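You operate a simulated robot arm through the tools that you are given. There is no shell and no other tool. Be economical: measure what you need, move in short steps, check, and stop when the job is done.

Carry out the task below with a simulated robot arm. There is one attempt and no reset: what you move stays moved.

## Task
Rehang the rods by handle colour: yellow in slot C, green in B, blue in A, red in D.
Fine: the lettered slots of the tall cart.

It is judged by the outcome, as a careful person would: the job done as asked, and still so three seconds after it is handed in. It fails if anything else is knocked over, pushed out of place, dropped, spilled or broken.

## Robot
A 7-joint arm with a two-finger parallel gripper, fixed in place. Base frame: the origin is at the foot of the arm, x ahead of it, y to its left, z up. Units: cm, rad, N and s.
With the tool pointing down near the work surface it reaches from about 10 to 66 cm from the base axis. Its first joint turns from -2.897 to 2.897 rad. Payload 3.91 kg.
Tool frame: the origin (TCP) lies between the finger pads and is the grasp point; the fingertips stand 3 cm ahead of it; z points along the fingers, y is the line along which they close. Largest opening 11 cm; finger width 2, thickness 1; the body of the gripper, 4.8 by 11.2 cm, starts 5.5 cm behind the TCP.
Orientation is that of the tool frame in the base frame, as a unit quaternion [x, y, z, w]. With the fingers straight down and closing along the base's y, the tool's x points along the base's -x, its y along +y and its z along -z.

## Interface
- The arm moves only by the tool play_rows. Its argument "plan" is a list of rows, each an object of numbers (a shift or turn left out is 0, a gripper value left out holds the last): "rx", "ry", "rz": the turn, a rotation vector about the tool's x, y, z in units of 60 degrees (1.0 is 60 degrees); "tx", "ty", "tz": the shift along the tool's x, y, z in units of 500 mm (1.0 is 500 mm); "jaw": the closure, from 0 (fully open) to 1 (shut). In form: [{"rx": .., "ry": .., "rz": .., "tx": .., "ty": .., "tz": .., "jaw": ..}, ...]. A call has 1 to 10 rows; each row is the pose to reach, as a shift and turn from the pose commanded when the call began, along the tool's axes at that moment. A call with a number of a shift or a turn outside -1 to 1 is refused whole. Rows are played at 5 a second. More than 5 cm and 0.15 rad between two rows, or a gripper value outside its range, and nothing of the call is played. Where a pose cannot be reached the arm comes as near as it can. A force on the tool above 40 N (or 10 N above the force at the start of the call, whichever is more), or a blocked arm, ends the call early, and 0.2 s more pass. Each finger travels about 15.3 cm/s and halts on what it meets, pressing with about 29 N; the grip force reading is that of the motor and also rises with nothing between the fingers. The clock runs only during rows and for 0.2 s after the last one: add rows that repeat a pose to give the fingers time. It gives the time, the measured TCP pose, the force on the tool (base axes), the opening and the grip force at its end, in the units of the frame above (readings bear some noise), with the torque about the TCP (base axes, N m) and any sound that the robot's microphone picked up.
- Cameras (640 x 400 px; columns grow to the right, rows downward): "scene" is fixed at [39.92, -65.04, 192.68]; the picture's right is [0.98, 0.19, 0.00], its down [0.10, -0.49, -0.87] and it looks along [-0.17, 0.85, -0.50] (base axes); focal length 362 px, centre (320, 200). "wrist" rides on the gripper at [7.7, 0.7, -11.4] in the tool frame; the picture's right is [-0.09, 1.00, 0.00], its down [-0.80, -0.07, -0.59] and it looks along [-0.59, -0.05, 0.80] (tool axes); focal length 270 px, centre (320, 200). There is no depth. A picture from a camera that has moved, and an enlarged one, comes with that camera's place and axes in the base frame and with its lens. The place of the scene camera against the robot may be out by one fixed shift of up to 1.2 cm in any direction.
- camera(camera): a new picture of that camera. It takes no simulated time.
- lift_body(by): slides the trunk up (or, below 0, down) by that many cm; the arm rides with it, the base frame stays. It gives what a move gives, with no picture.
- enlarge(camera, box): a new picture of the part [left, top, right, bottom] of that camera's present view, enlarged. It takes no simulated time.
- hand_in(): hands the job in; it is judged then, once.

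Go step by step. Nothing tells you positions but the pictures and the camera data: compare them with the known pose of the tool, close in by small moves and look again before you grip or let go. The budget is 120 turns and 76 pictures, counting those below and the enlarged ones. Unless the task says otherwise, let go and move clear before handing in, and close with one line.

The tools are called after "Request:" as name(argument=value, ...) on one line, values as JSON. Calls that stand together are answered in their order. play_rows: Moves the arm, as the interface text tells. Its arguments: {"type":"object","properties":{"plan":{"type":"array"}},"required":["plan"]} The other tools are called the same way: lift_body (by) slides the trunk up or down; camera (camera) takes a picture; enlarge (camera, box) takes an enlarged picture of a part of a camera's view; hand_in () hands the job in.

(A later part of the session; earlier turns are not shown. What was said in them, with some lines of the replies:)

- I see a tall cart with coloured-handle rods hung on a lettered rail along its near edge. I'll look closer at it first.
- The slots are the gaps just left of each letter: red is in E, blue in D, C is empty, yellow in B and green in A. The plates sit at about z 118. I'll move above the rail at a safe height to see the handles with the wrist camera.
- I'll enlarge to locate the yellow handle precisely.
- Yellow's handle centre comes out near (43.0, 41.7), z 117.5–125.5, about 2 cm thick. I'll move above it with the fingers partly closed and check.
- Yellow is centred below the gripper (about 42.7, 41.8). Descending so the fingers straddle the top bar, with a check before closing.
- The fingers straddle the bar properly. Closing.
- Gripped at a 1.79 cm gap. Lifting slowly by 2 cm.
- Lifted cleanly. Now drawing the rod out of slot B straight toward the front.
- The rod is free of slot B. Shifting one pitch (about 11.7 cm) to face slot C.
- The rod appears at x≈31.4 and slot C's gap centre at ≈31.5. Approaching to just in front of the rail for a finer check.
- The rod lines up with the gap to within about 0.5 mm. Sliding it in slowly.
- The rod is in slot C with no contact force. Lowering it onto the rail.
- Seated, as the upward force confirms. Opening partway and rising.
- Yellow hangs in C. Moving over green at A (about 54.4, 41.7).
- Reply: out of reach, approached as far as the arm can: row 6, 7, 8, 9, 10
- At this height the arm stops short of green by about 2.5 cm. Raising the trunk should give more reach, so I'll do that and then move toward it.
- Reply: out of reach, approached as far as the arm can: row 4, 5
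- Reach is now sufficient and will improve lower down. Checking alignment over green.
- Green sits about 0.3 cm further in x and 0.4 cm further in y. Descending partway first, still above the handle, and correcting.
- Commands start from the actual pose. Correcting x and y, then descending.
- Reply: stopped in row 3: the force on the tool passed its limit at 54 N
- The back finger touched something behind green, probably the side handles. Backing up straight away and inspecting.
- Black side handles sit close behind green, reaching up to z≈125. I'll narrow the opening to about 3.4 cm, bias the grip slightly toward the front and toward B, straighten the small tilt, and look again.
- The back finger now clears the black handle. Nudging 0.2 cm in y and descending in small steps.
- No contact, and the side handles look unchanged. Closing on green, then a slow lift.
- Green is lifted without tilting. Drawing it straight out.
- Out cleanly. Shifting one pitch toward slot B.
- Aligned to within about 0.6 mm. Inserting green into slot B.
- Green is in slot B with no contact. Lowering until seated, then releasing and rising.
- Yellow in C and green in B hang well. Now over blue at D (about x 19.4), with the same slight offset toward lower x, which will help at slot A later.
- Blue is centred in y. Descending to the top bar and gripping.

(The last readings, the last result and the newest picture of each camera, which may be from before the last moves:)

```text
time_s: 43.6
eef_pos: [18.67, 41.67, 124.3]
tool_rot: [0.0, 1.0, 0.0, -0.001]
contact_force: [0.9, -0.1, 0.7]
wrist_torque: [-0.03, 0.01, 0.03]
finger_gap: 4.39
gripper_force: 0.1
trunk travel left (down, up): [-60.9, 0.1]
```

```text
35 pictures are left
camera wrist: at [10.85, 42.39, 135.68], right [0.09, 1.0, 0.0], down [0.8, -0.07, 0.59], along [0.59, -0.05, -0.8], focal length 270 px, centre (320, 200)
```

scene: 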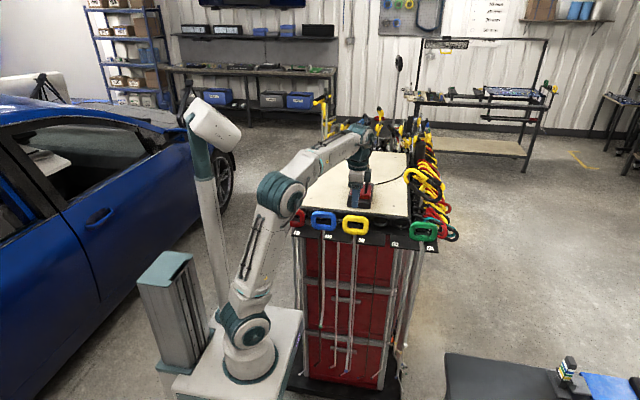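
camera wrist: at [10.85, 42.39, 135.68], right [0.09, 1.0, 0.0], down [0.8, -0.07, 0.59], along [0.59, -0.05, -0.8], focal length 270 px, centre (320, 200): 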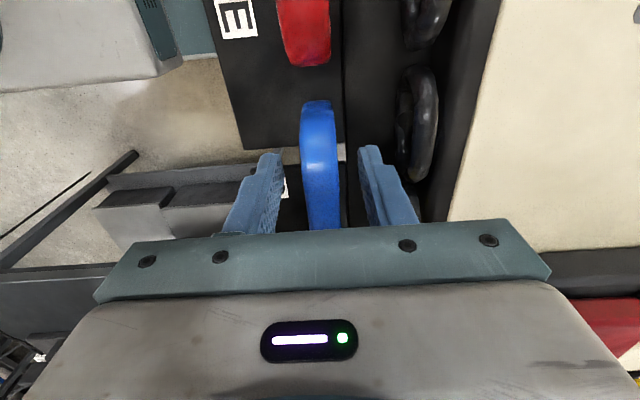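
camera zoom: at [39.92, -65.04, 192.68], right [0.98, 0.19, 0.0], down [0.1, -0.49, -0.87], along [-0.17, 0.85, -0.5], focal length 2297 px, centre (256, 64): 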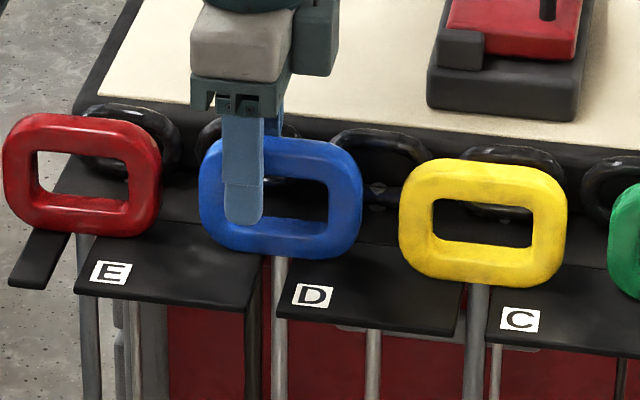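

Blue's centre is nearer x 19.8, so I'll shift 0.4 cm before closing, then lift.

Request:
play_rows(plan=[{"tx": -0.008}, {"tx": -0.008, "jaw": 0.8}, {"tx": -0.008, "jaw": 1}, {"tx": -0.008, "jaw": 1}, {"tx": -0.008, "jaw": 1}, {"tx": -0.008, "tz": -0.012}, {"tx": -0.008, "tz": -0.024}, {"tx": -0.008, "tz": -0.036}, {"tx": -0.008, "tz": -0.05}, {"tx": -0.008, "tz": -0.05}])

Request:
enlarge(camera="scene", box=[280, 190, 400, 390])

```text
time_s: 45.8
eef_pos: [19.1, 41.69, 126.72]
tool_rot: [0.0, 1.0, 0.0, 0.0]
contact_force: [0.4, 0.3, -4.0]
wrist_torque: [0.03, 0.05, -0.01]
finger_gap: 1.8
gripper_force: 29.2
trunk travel left (down, up): [-60.9, 0.1]
```

```text
2.00 times, centred on (340, 290) of scene
camera zoom: at [39.92, -65.04, 192.68], right [0.98, 0.19, 0.0], down [0.1, -0.49, -0.87], along [-0.17, 0.85, -0.5], focal length 724 px, centre (280, 20)
```

zoom: 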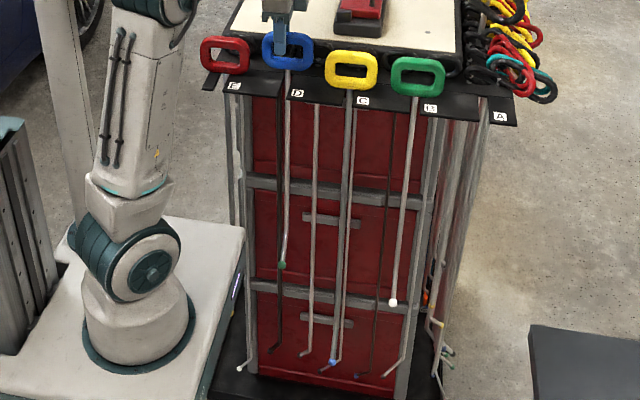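

Blue is lifted. Its end is well above the other hooks, so I'll draw it out to about y 32, staying clear of the robot's platform, before moving in x.

Request:
play_rows(plan=[{"ty": -0.015}, {"ty": -0.035}, {"ty": -0.06}, {"ty": -0.09}, {"ty": -0.115}, {"ty": -0.14}, {"ty": -0.16, "tx": -0.01}, {"ty": -0.175, "tx": -0.03}, {"ty": -0.19, "tx": -0.055}, {"ty": -0.2, "tx": -0.085}])

Request:
enlarge(camera="scene", box=[280, 190, 400, 390])

```text
time_s: 48.0
eef_pos: [23.39, 31.7, 126.77]
tool_rot: [0.0, 1.0, 0.0, 0.0]
contact_force: [-0.3, -0.2, -2.7]
wrist_torque: [0.01, 0.03, 0.02]
finger_gap: 1.77
gripper_force: 28.8
trunk travel left (down, up): [-60.9, 0.1]
```

```text
2.00 times, centred on (340, 290) of scene
camera zoom: at [39.92, -65.04, 192.68], right [0.98, 0.19, 0.0], down [0.1, -0.49, -0.87], along [-0.17, 0.85, -0.5], focal length 724 px, centre (280, 20)
```

zoom: 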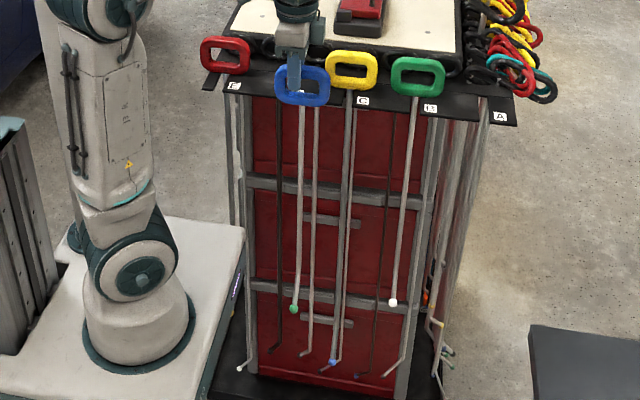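

Clear of everything. Carrying blue across in front of yellow and green.

Request:
play_rows(plan=[{"tx": -0.015}, {"tx": -0.04}, {"tx": -0.075}, {"tx": -0.115}, {"tx": -0.155}, {"tx": -0.195}, {"tx": -0.235}, {"tx": -0.275}, {"tx": -0.315}, {"tx": -0.35}])

Request:
play_rows(plan=[{"tx": -0.035}, {"tx": -0.07}, {"tx": -0.11}, {"tx": -0.15}, {"tx": -0.19}, {"tx": -0.22}, {"tx": -0.245}, {"tx": -0.257}, {"tx": -0.264}, {"tx": -0.264}])

Request:
play_rows(plan=[{"ty": 0.015}, {"ty": 0.035}, {"ty": 0.055}, {"ty": 0.065}, {"ty": 0.065}, {"ty": 0.065}])

Request:
enlarge(camera="scene", box=[395, 215, 455, 252])

```text
time_s: 50.2
eef_pos: [40.98, 31.79, 126.75]
tool_rot: [0.0, 1.0, 0.0, 0.0]
contact_force: [0.5, -0.7, -3.6]
wrist_torque: [0.01, 0.02, 0.02]
finger_gap: 1.8
gripper_force: 28.9
trunk travel left (down, up): [-60.9, 0.1]
```

```text
time_s: 52.4
eef_pos: [54.18, 31.76, 126.76]
tool_rot: [0.0, 1.0, 0.0, 0.0]
contact_force: [-0.2, -0.2, -3.4]
wrist_torque: [0.02, 0.08, 0.01]
finger_gap: 1.77
gripper_force: 29.4
trunk travel left (down, up): [-60.9, 0.1]
```

```text
time_s: 53.8
eef_pos: [54.08, 34.99, 126.71]
tool_rot: [0.001, 1.0, 0.0, 0.0]
contact_force: [0.0, -0.9, -2.9]
wrist_torque: [0.0, 0.06, 0.0]
finger_gap: 1.78
gripper_force: 29.1
trunk travel left (down, up): [-60.9, 0.1]
```

```text
10.67 times, centred on (425, 234) of scene
camera zoom: at [39.92, -65.04, 192.68], right [0.98, 0.19, 0.0], down [0.1, -0.49, -0.87], along [-0.17, 0.85, -0.5], focal length 3859 px, centre (-800, -157)
```

zoom: 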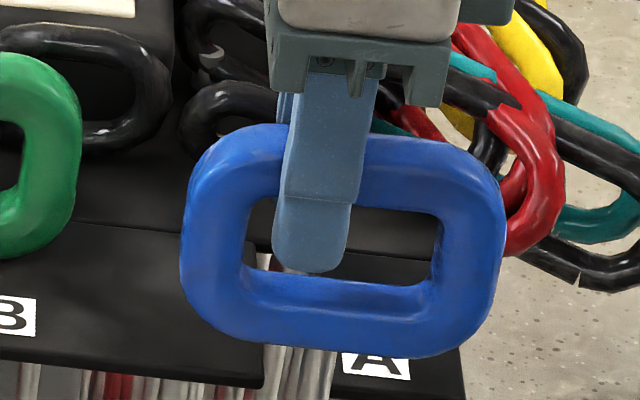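

The gap is cluttered by the grey rods behind it, so I'll enlarge further there.

Request:
enlarge(camera="scene", box=[408, 236, 440, 260])

Request:
enlarge(camera="wrist", box=[270, 30, 430, 230])

```text
16.00 times, centred on (424, 248) of scene
camera zoom: at [39.92, -65.04, 192.68], right [0.98, 0.19, 0.0], down [0.1, -0.49, -0.87], along [-0.17, 0.85, -0.5], focal length 5788 px, centre (-1344, -568)
```

zoom: 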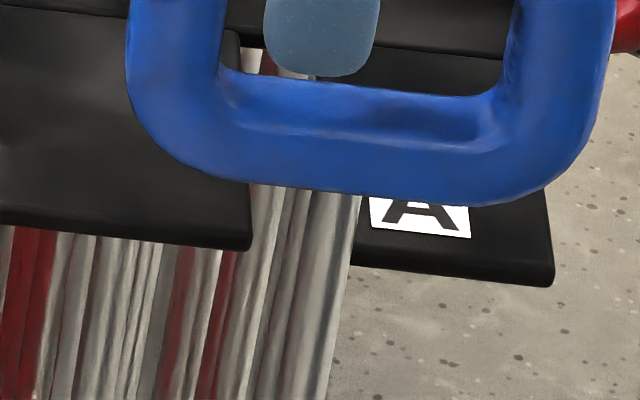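

```text
2.00 times, centred on (350, 130) of wrist
camera zoom: at [46.28, 35.7, 138.18], right [0.09, 1.0, 0.0], down [0.8, -0.07, 0.59], along [0.59, -0.05, -0.8], focal length 541 px, centre (260, 340)
```

zoom: 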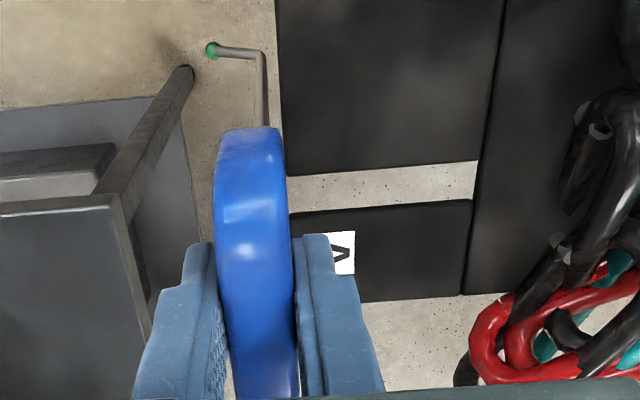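

The rod sits about 0.55 cm too far right of slot A's gap. Correcting and re-checking.

Request:
play_rows(plan=[{"tx": 0.004}, {"tx": 0.0085}, {"tx": 0.011}, {"tx": 0.011}, {"tx": 0.011}])

Request:
enlarge(camera="scene", box=[408, 236, 440, 260])

```text
time_s: 55.0
eef_pos: [53.46, 34.99, 126.71]
tool_rot: [0.001, 1.0, 0.0, 0.0]
contact_force: [0.3, 0.8, -3.2]
wrist_torque: [0.02, 0.04, 0.01]
finger_gap: 1.76
gripper_force: 29.0
trunk travel left (down, up): [-60.9, 0.1]
```

```text
16.00 times, centred on (424, 248) of scene
camera zoom: at [39.92, -65.04, 192.68], right [0.98, 0.19, 0.0], down [0.1, -0.49, -0.87], along [-0.17, 0.85, -0.5], focal length 5788 px, centre (-1344, -568)
```

zoom: 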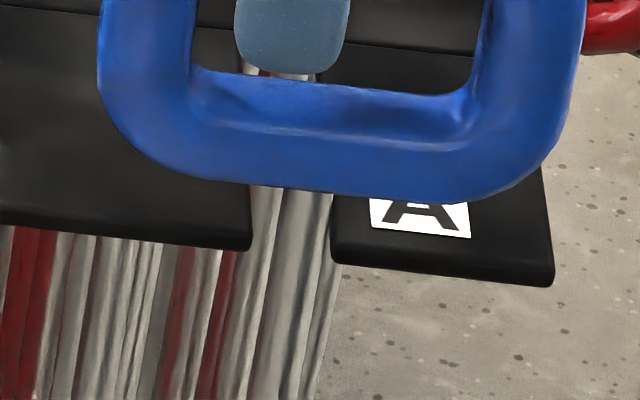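

Now lined up with the gap. Inserting blue into slot A slowly.

Request:
play_rows(plan=[{"ty": 0.012, "tx": 0.001}, {"ty": 0.026, "tx": 0.001}, {"ty": 0.042, "tx": 0.001}, {"ty": 0.058, "tx": 0.001}, {"ty": 0.074, "tx": 0.001}, {"ty": 0.09, "tx": 0.001}, {"ty": 0.106, "tx": 0.001}, {"ty": 0.12, "tx": 0.001}, {"ty": 0.13, "tx": 0.001}, {"ty": 0.13, "tx": 0.001}])

Request:
enlarge(camera="scene", box=[385, 195, 465, 258])

```text
time_s: 57.2
eef_pos: [53.49, 41.43, 126.75]
tool_rot: [0.0, 1.0, 0.0, -0.001]
contact_force: [-0.2, -0.1, -3.2]
wrist_torque: [0.01, 0.06, 0.04]
finger_gap: 1.77
gripper_force: 29.4
trunk travel left (down, up): [-60.9, 0.1]
```

```text
6.35 times, centred on (425, 226) of scene
camera zoom: at [39.92, -65.04, 192.68], right [0.98, 0.19, 0.0], down [0.1, -0.49, -0.87], along [-0.17, 0.85, -0.5], focal length 2297 px, centre (-347, 32)
```

zoom: 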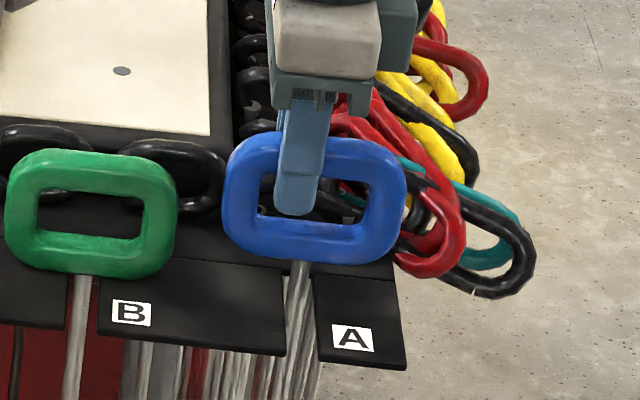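

In slot A without contact. Lowering to seat.

Request:
play_rows(plan=[{"tz": 0.012}, {"tz": 0.024}, {"tz": 0.036}, {"tz": 0.043}, {"tz": 0.048}, {"tz": 0.05}, {"tz": 0.05}])

```text
time_s: 58.8
eef_pos: [53.44, 41.52, 124.41]
tool_rot: [0.0, 1.0, 0.0, -0.001]
contact_force: [0.7, 0.6, -1.7]
wrist_torque: [0.04, -0.1, 0.06]
finger_gap: 1.79
gripper_force: 29.1
trunk travel left (down, up): [-60.9, 0.1]
```

Nearly seated. 2 mm more, then open only to 3.4 cm so the back finger stays clear of the black handles, and rise.

Request:
play_rows(plan=[{"tz": 0.004}, {"tz": 0.004, "jaw": 0.8}, {"tz": 0.004, "jaw": 0.69}, {"tz": 0.004, "jaw": 0.69}, {"tz": -0.03}, {"tz": -0.08}, {"tz": -0.13}, {"tz": -0.17}, {"tz": -0.17}])

Request:
enlarge(camera="scene", box=[270, 180, 470, 305])

```text
time_s: 60.8
eef_pos: [53.4, 41.52, 132.69]
tool_rot: [0.001, 1.0, 0.0, 0.0]
contact_force: [0.1, -0.2, -0.8]
wrist_torque: [0.0, -0.03, -0.02]
finger_gap: 3.42
gripper_force: 0.1
trunk travel left (down, up): [-60.9, 0.1]
```

```text
3.20 times, centred on (370, 242) of scene
camera zoom: at [39.92, -65.04, 192.68], right [0.98, 0.19, 0.0], down [0.1, -0.49, -0.87], along [-0.17, 0.85, -0.5], focal length 1158 px, centre (160, 64)
```

zoom: 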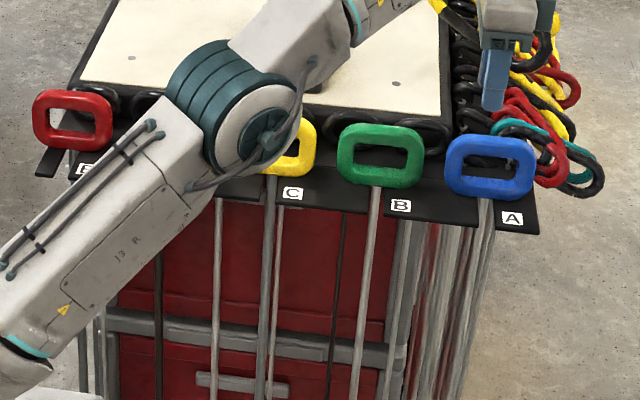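

Blue hangs in A. Now travelling back to red at E (about x 8.1).

Request:
play_rows(plan=[{"tx": 0.06}, {"tx": 0.13}, {"tx": 0.2}, {"tx": 0.27}, {"tx": 0.34}, {"tx": 0.41}, {"tx": 0.47}, {"tx": 0.52}, {"tx": 0.56}, {"tx": 0.56}])

Request:
play_rows(plan=[{"tx": 0.05, "jaw": 0.6}, {"tx": 0.11}, {"tx": 0.17}, {"tx": 0.23, "ty": 0.004}, {"tx": 0.28, "ty": 0.004}, {"tx": 0.32, "ty": 0.004}, {"tx": 0.345, "ty": 0.004}, {"tx": 0.345, "ty": 0.004}])

Request:
camera(camera="wrist")

Request:
camera(camera="scene")

```text
time_s: 63.0
eef_pos: [25.41, 41.45, 132.6]
tool_rot: [0.0, 1.0, 0.0, 0.0]
contact_force: [-0.8, -0.2, 0.5]
wrist_torque: [-0.02, 0.01, 0.01]
finger_gap: 3.43
gripper_force: 0.1
trunk travel left (down, up): [-60.9, 0.1]
```

```text
time_s: 64.8
eef_pos: [8.09, 41.69, 132.83]
tool_rot: [0.0, 1.0, 0.0, 0.001]
contact_force: [1.0, -0.3, -0.9]
wrist_torque: [0.0, 0.0, -0.06]
finger_gap: 4.4
gripper_force: 0.0
trunk travel left (down, up): [-60.9, 0.1]
```

```text
26 pictures are left
camera wrist: at [0.4, 42.27, 144.18], right [0.09, 1.0, 0.0], down [0.8, -0.07, 0.59], along [0.59, -0.05, -0.8], focal length 270 px, centre (320, 200)
```

wrist: 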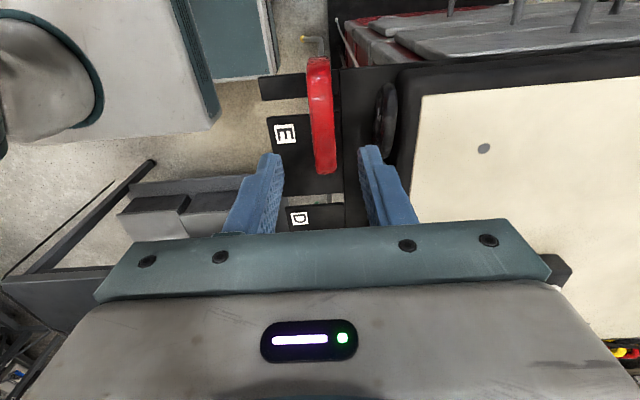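

```text
25 pictures are left
```

scene: 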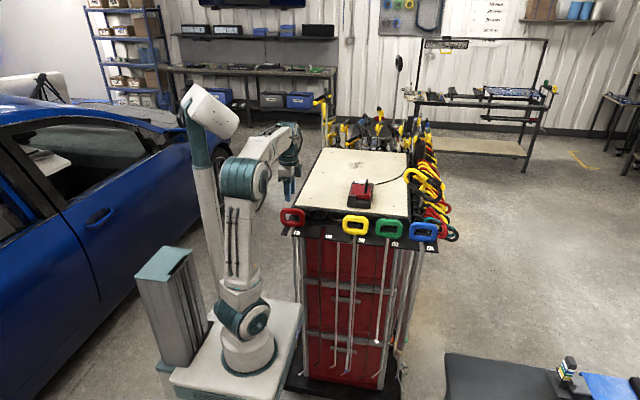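

Red is centred below (about 8.15, 41.75), and drawing it out to y≈34 stays clear of my platform (edge at y≈22). Descending.

Request:
play_rows(plan=[{"tz": 0.05}, {"tz": 0.1}, {"tz": 0.14}, {"tz": 0.171}, {"tz": 0.171}])

Request:
enlarge(camera="scene", box=[265, 190, 365, 253])

Request:
camera(camera="wrist")

```text
time_s: 66.0
eef_pos: [8.24, 41.52, 124.28]
tool_rot: [-0.001, 1.0, 0.0, 0.0]
contact_force: [-0.4, -0.3, -0.2]
wrist_torque: [-0.02, -0.01, 0.02]
finger_gap: 4.4
gripper_force: 0.0
trunk travel left (down, up): [-60.9, 0.1]
```

```text
6.35 times, centred on (315, 222) of scene
camera zoom: at [39.92, -65.04, 192.68], right [0.98, 0.19, 0.0], down [0.1, -0.49, -0.87], along [-0.17, 0.85, -0.5], focal length 2297 px, centre (352, 64)
```

zoom: 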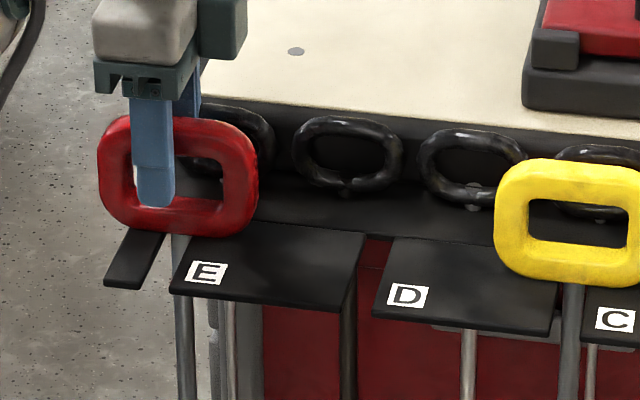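

```text
23 pictures are left
camera wrist: at [0.43, 42.29, 135.6], right [0.09, 1.0, 0.0], down [0.8, -0.07, 0.59], along [0.59, -0.05, -0.8], focal length 270 px, centre (320, 200)
```

wrist: 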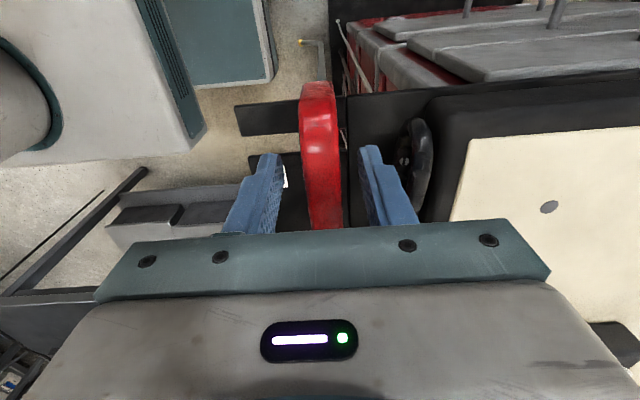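

Good straddle. Closing and lifting red.

Request:
play_rows(plan=[{"jaw": 0.8}, {"jaw": 1}, {"jaw": 1}, {"jaw": 1}, {"tz": -0.012}, {"tz": -0.024}, {"tz": -0.036}, {"tz": -0.052}, {"tz": -0.052}])

Request:
play_rows(plan=[{"ty": -0.012}, {"ty": -0.03}, {"ty": -0.05}, {"ty": -0.075}, {"ty": -0.1}, {"ty": -0.125}, {"ty": -0.14}, {"ty": -0.148}, {"ty": -0.148}])

Request:
camera(camera="scene")

```text
time_s: 68.0
eef_pos: [8.27, 41.63, 126.81]
tool_rot: [0.0, 1.0, 0.0, -0.001]
contact_force: [0.2, -1.1, -2.7]
wrist_torque: [0.01, -0.03, 0.02]
finger_gap: 1.77
gripper_force: 29.2
trunk travel left (down, up): [-60.9, 0.1]
```

```text
time_s: 70.0
eef_pos: [8.16, 34.28, 126.84]
tool_rot: [0.0, 1.0, 0.0, 0.0]
contact_force: [0.0, 0.8, -2.4]
wrist_torque: [-0.01, -0.01, -0.01]
finger_gap: 1.78
gripper_force: 29.0
trunk travel left (down, up): [-60.9, 0.1]
```

```text
22 pictures are left
```

scene: 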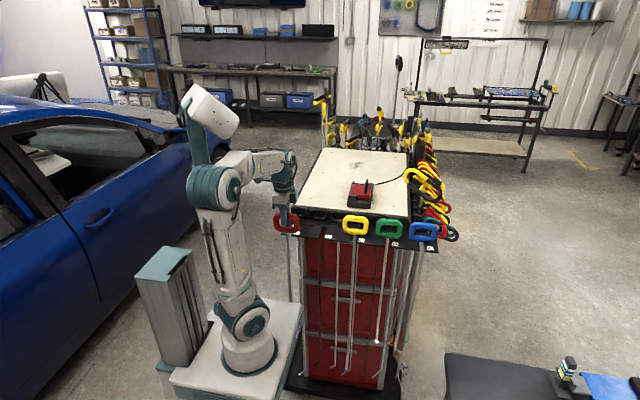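

Red is out and clear. Shifting one pitch to slot D.

Request:
play_rows(plan=[{"tx": -0.015}, {"tx": -0.04}, {"tx": -0.075}, {"tx": -0.11}, {"tx": -0.15}, {"tx": -0.185}, {"tx": -0.21}, {"tx": -0.225}, {"tx": -0.233}, {"tx": -0.233}])

Request:
play_rows(plan=[{"ty": 0.008}, {"ty": 0.013}, {"ty": 0.013}, {"ty": 0.013}])

Request:
enlarge(camera="scene", box=[305, 215, 365, 252])

```text
time_s: 72.2
eef_pos: [19.84, 34.26, 127.0]
tool_rot: [0.0, 1.0, -0.001, 0.0]
contact_force: [-1.6, 0.2, -3.0]
wrist_torque: [0.01, 0.01, 0.02]
finger_gap: 1.77
gripper_force: 28.8
trunk travel left (down, up): [-60.9, 0.1]
```

```text
time_s: 73.2
eef_pos: [19.96, 34.84, 126.97]
tool_rot: [0.0, 1.0, 0.0, 0.0]
contact_force: [0.0, -0.1, -2.8]
wrist_torque: [-0.02, 0.02, 0.01]
finger_gap: 1.76
gripper_force: 29.4
trunk travel left (down, up): [-60.9, 0.1]
```

```text
10.67 times, centred on (335, 234) of scene
camera zoom: at [39.92, -65.04, 192.68], right [0.98, 0.19, 0.0], down [0.1, -0.49, -0.87], along [-0.17, 0.85, -0.5], focal length 3859 px, centre (160, -157)
```

zoom: 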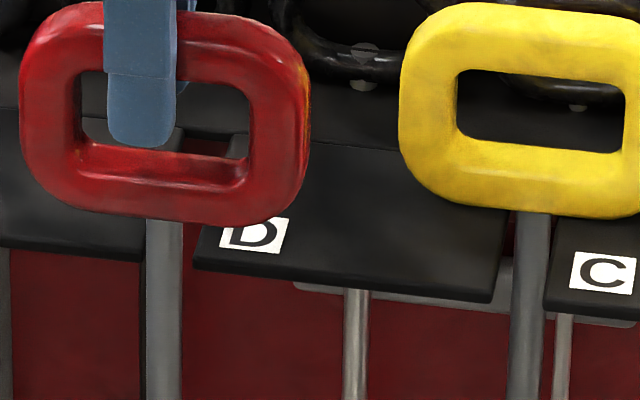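

Allowing for perspective, the rod is about 0.15 cm too far right. Correcting while inserting slowly.

Request:
play_rows(plan=[{"ty": 0.0, "tx": 0.003}, {"ty": 0.01, "tx": 0.003}, {"ty": 0.026, "tx": 0.003}, {"ty": 0.044, "tx": 0.003}, {"ty": 0.062, "tx": 0.003}, {"ty": 0.08, "tx": 0.003}, {"ty": 0.1, "tx": 0.003}, {"ty": 0.118, "tx": 0.003}, {"ty": 0.131, "tx": 0.003}, {"ty": 0.131, "tx": 0.003}])

Request:
enlarge(camera="scene", box=[295, 205, 375, 255])

```text
time_s: 75.4
eef_pos: [19.78, 41.46, 126.89]
tool_rot: [0.0, 1.0, 0.0, 0.001]
contact_force: [0.2, -0.5, -2.3]
wrist_torque: [0.01, 0.0, -0.01]
finger_gap: 1.79
gripper_force: 28.6
trunk travel left (down, up): [-60.9, 0.1]
```

```text
8.00 times, centred on (335, 230) of scene
camera zoom: at [39.92, -65.04, 192.68], right [0.98, 0.19, 0.0], down [0.1, -0.49, -0.87], along [-0.17, 0.85, -0.5], focal length 2894 px, centre (200, -40)
```

zoom: 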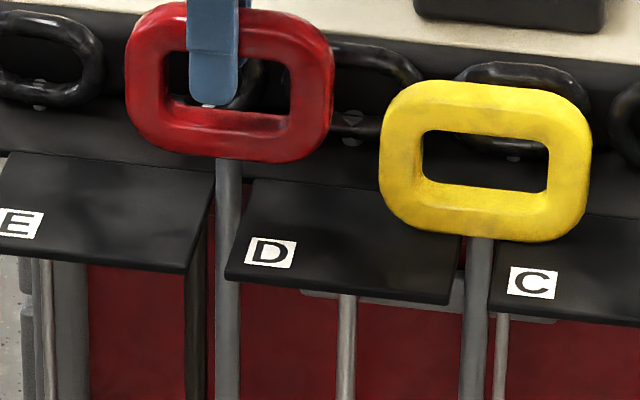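

Red is in slot D. Lowering to seat, releasing and rising.

Request:
play_rows(plan=[{"tz": 0.012}, {"tz": 0.024}, {"tz": 0.036}, {"tz": 0.045}, {"tz": 0.05}, {"tz": 0.054}, {"tz": 0.054}])

```text
time_s: 77.0
eef_pos: [19.73, 41.34, 124.25]
tool_rot: [0.0, 1.0, 0.001, -0.001]
contact_force: [0.9, 1.0, 8.3]
wrist_torque: [0.03, 0.15, 0.01]
finger_gap: 1.78
gripper_force: 28.5
trunk travel left (down, up): [-60.9, 0.1]
```

Request:
play_rows(plan=[{"jaw": 0.8}, {"jaw": 0.6}, {"jaw": 0.6}, {"tz": -0.04}, {"tz": -0.1}, {"tz": -0.18}, {"tz": -0.25}, {"tz": -0.25, "ty": -0.08}, {"tz": -0.25, "ty": -0.16}, {"tz": -0.25, "ty": -0.24}])

Request:
enlarge(camera="scene", box=[270, 190, 470, 315])

Request:
camera(camera="scene")

```text
time_s: 79.2
eef_pos: [19.61, 29.32, 136.88]
tool_rot: [0.0, 1.0, 0.001, 0.0]
contact_force: [0.9, -0.6, 0.1]
wrist_torque: [0.03, 0.0, -0.03]
finger_gap: 4.39
gripper_force: 0.0
trunk travel left (down, up): [-60.9, 0.1]
```

```text
3.20 times, centred on (370, 252) of scene
camera zoom: at [39.92, -65.04, 192.68], right [0.98, 0.19, 0.0], down [0.1, -0.49, -0.87], along [-0.17, 0.85, -0.5], focal length 1158 px, centre (160, 32)
```

zoom: 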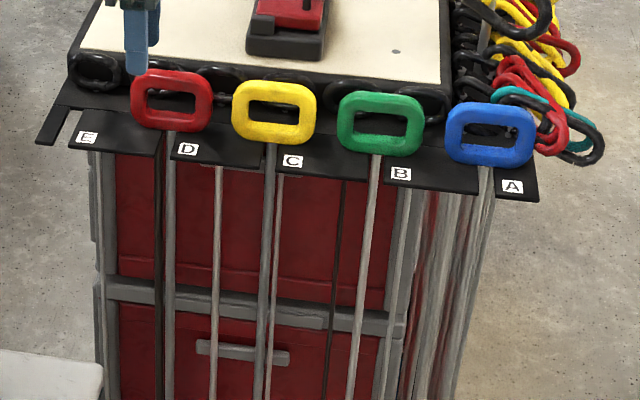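

```text
18 pictures are left
```

scene: 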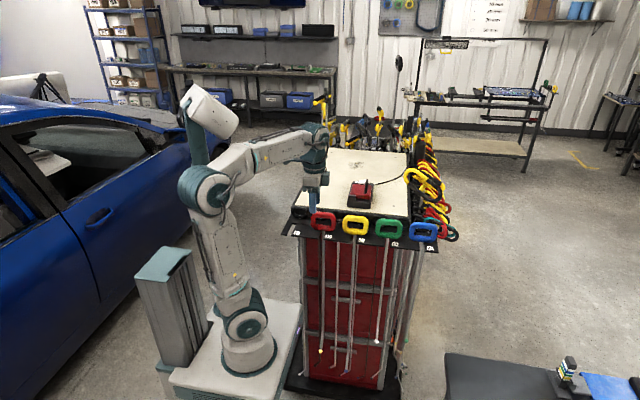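

Red hangs in D, yellow in C, green in B and blue in A. The gripper is clear and everything else looks to be where it was, so I'm handing in.

Request:
hand_in()

```text
The job is handed in.
```

The rods are rehung as asked: blue in A, green in B, yellow in C and red in D. While I was reaching for green, a finger briefly pressed on the black side handles (a 54 N reading). I backed off at once, and they look unmoved in the pictures.
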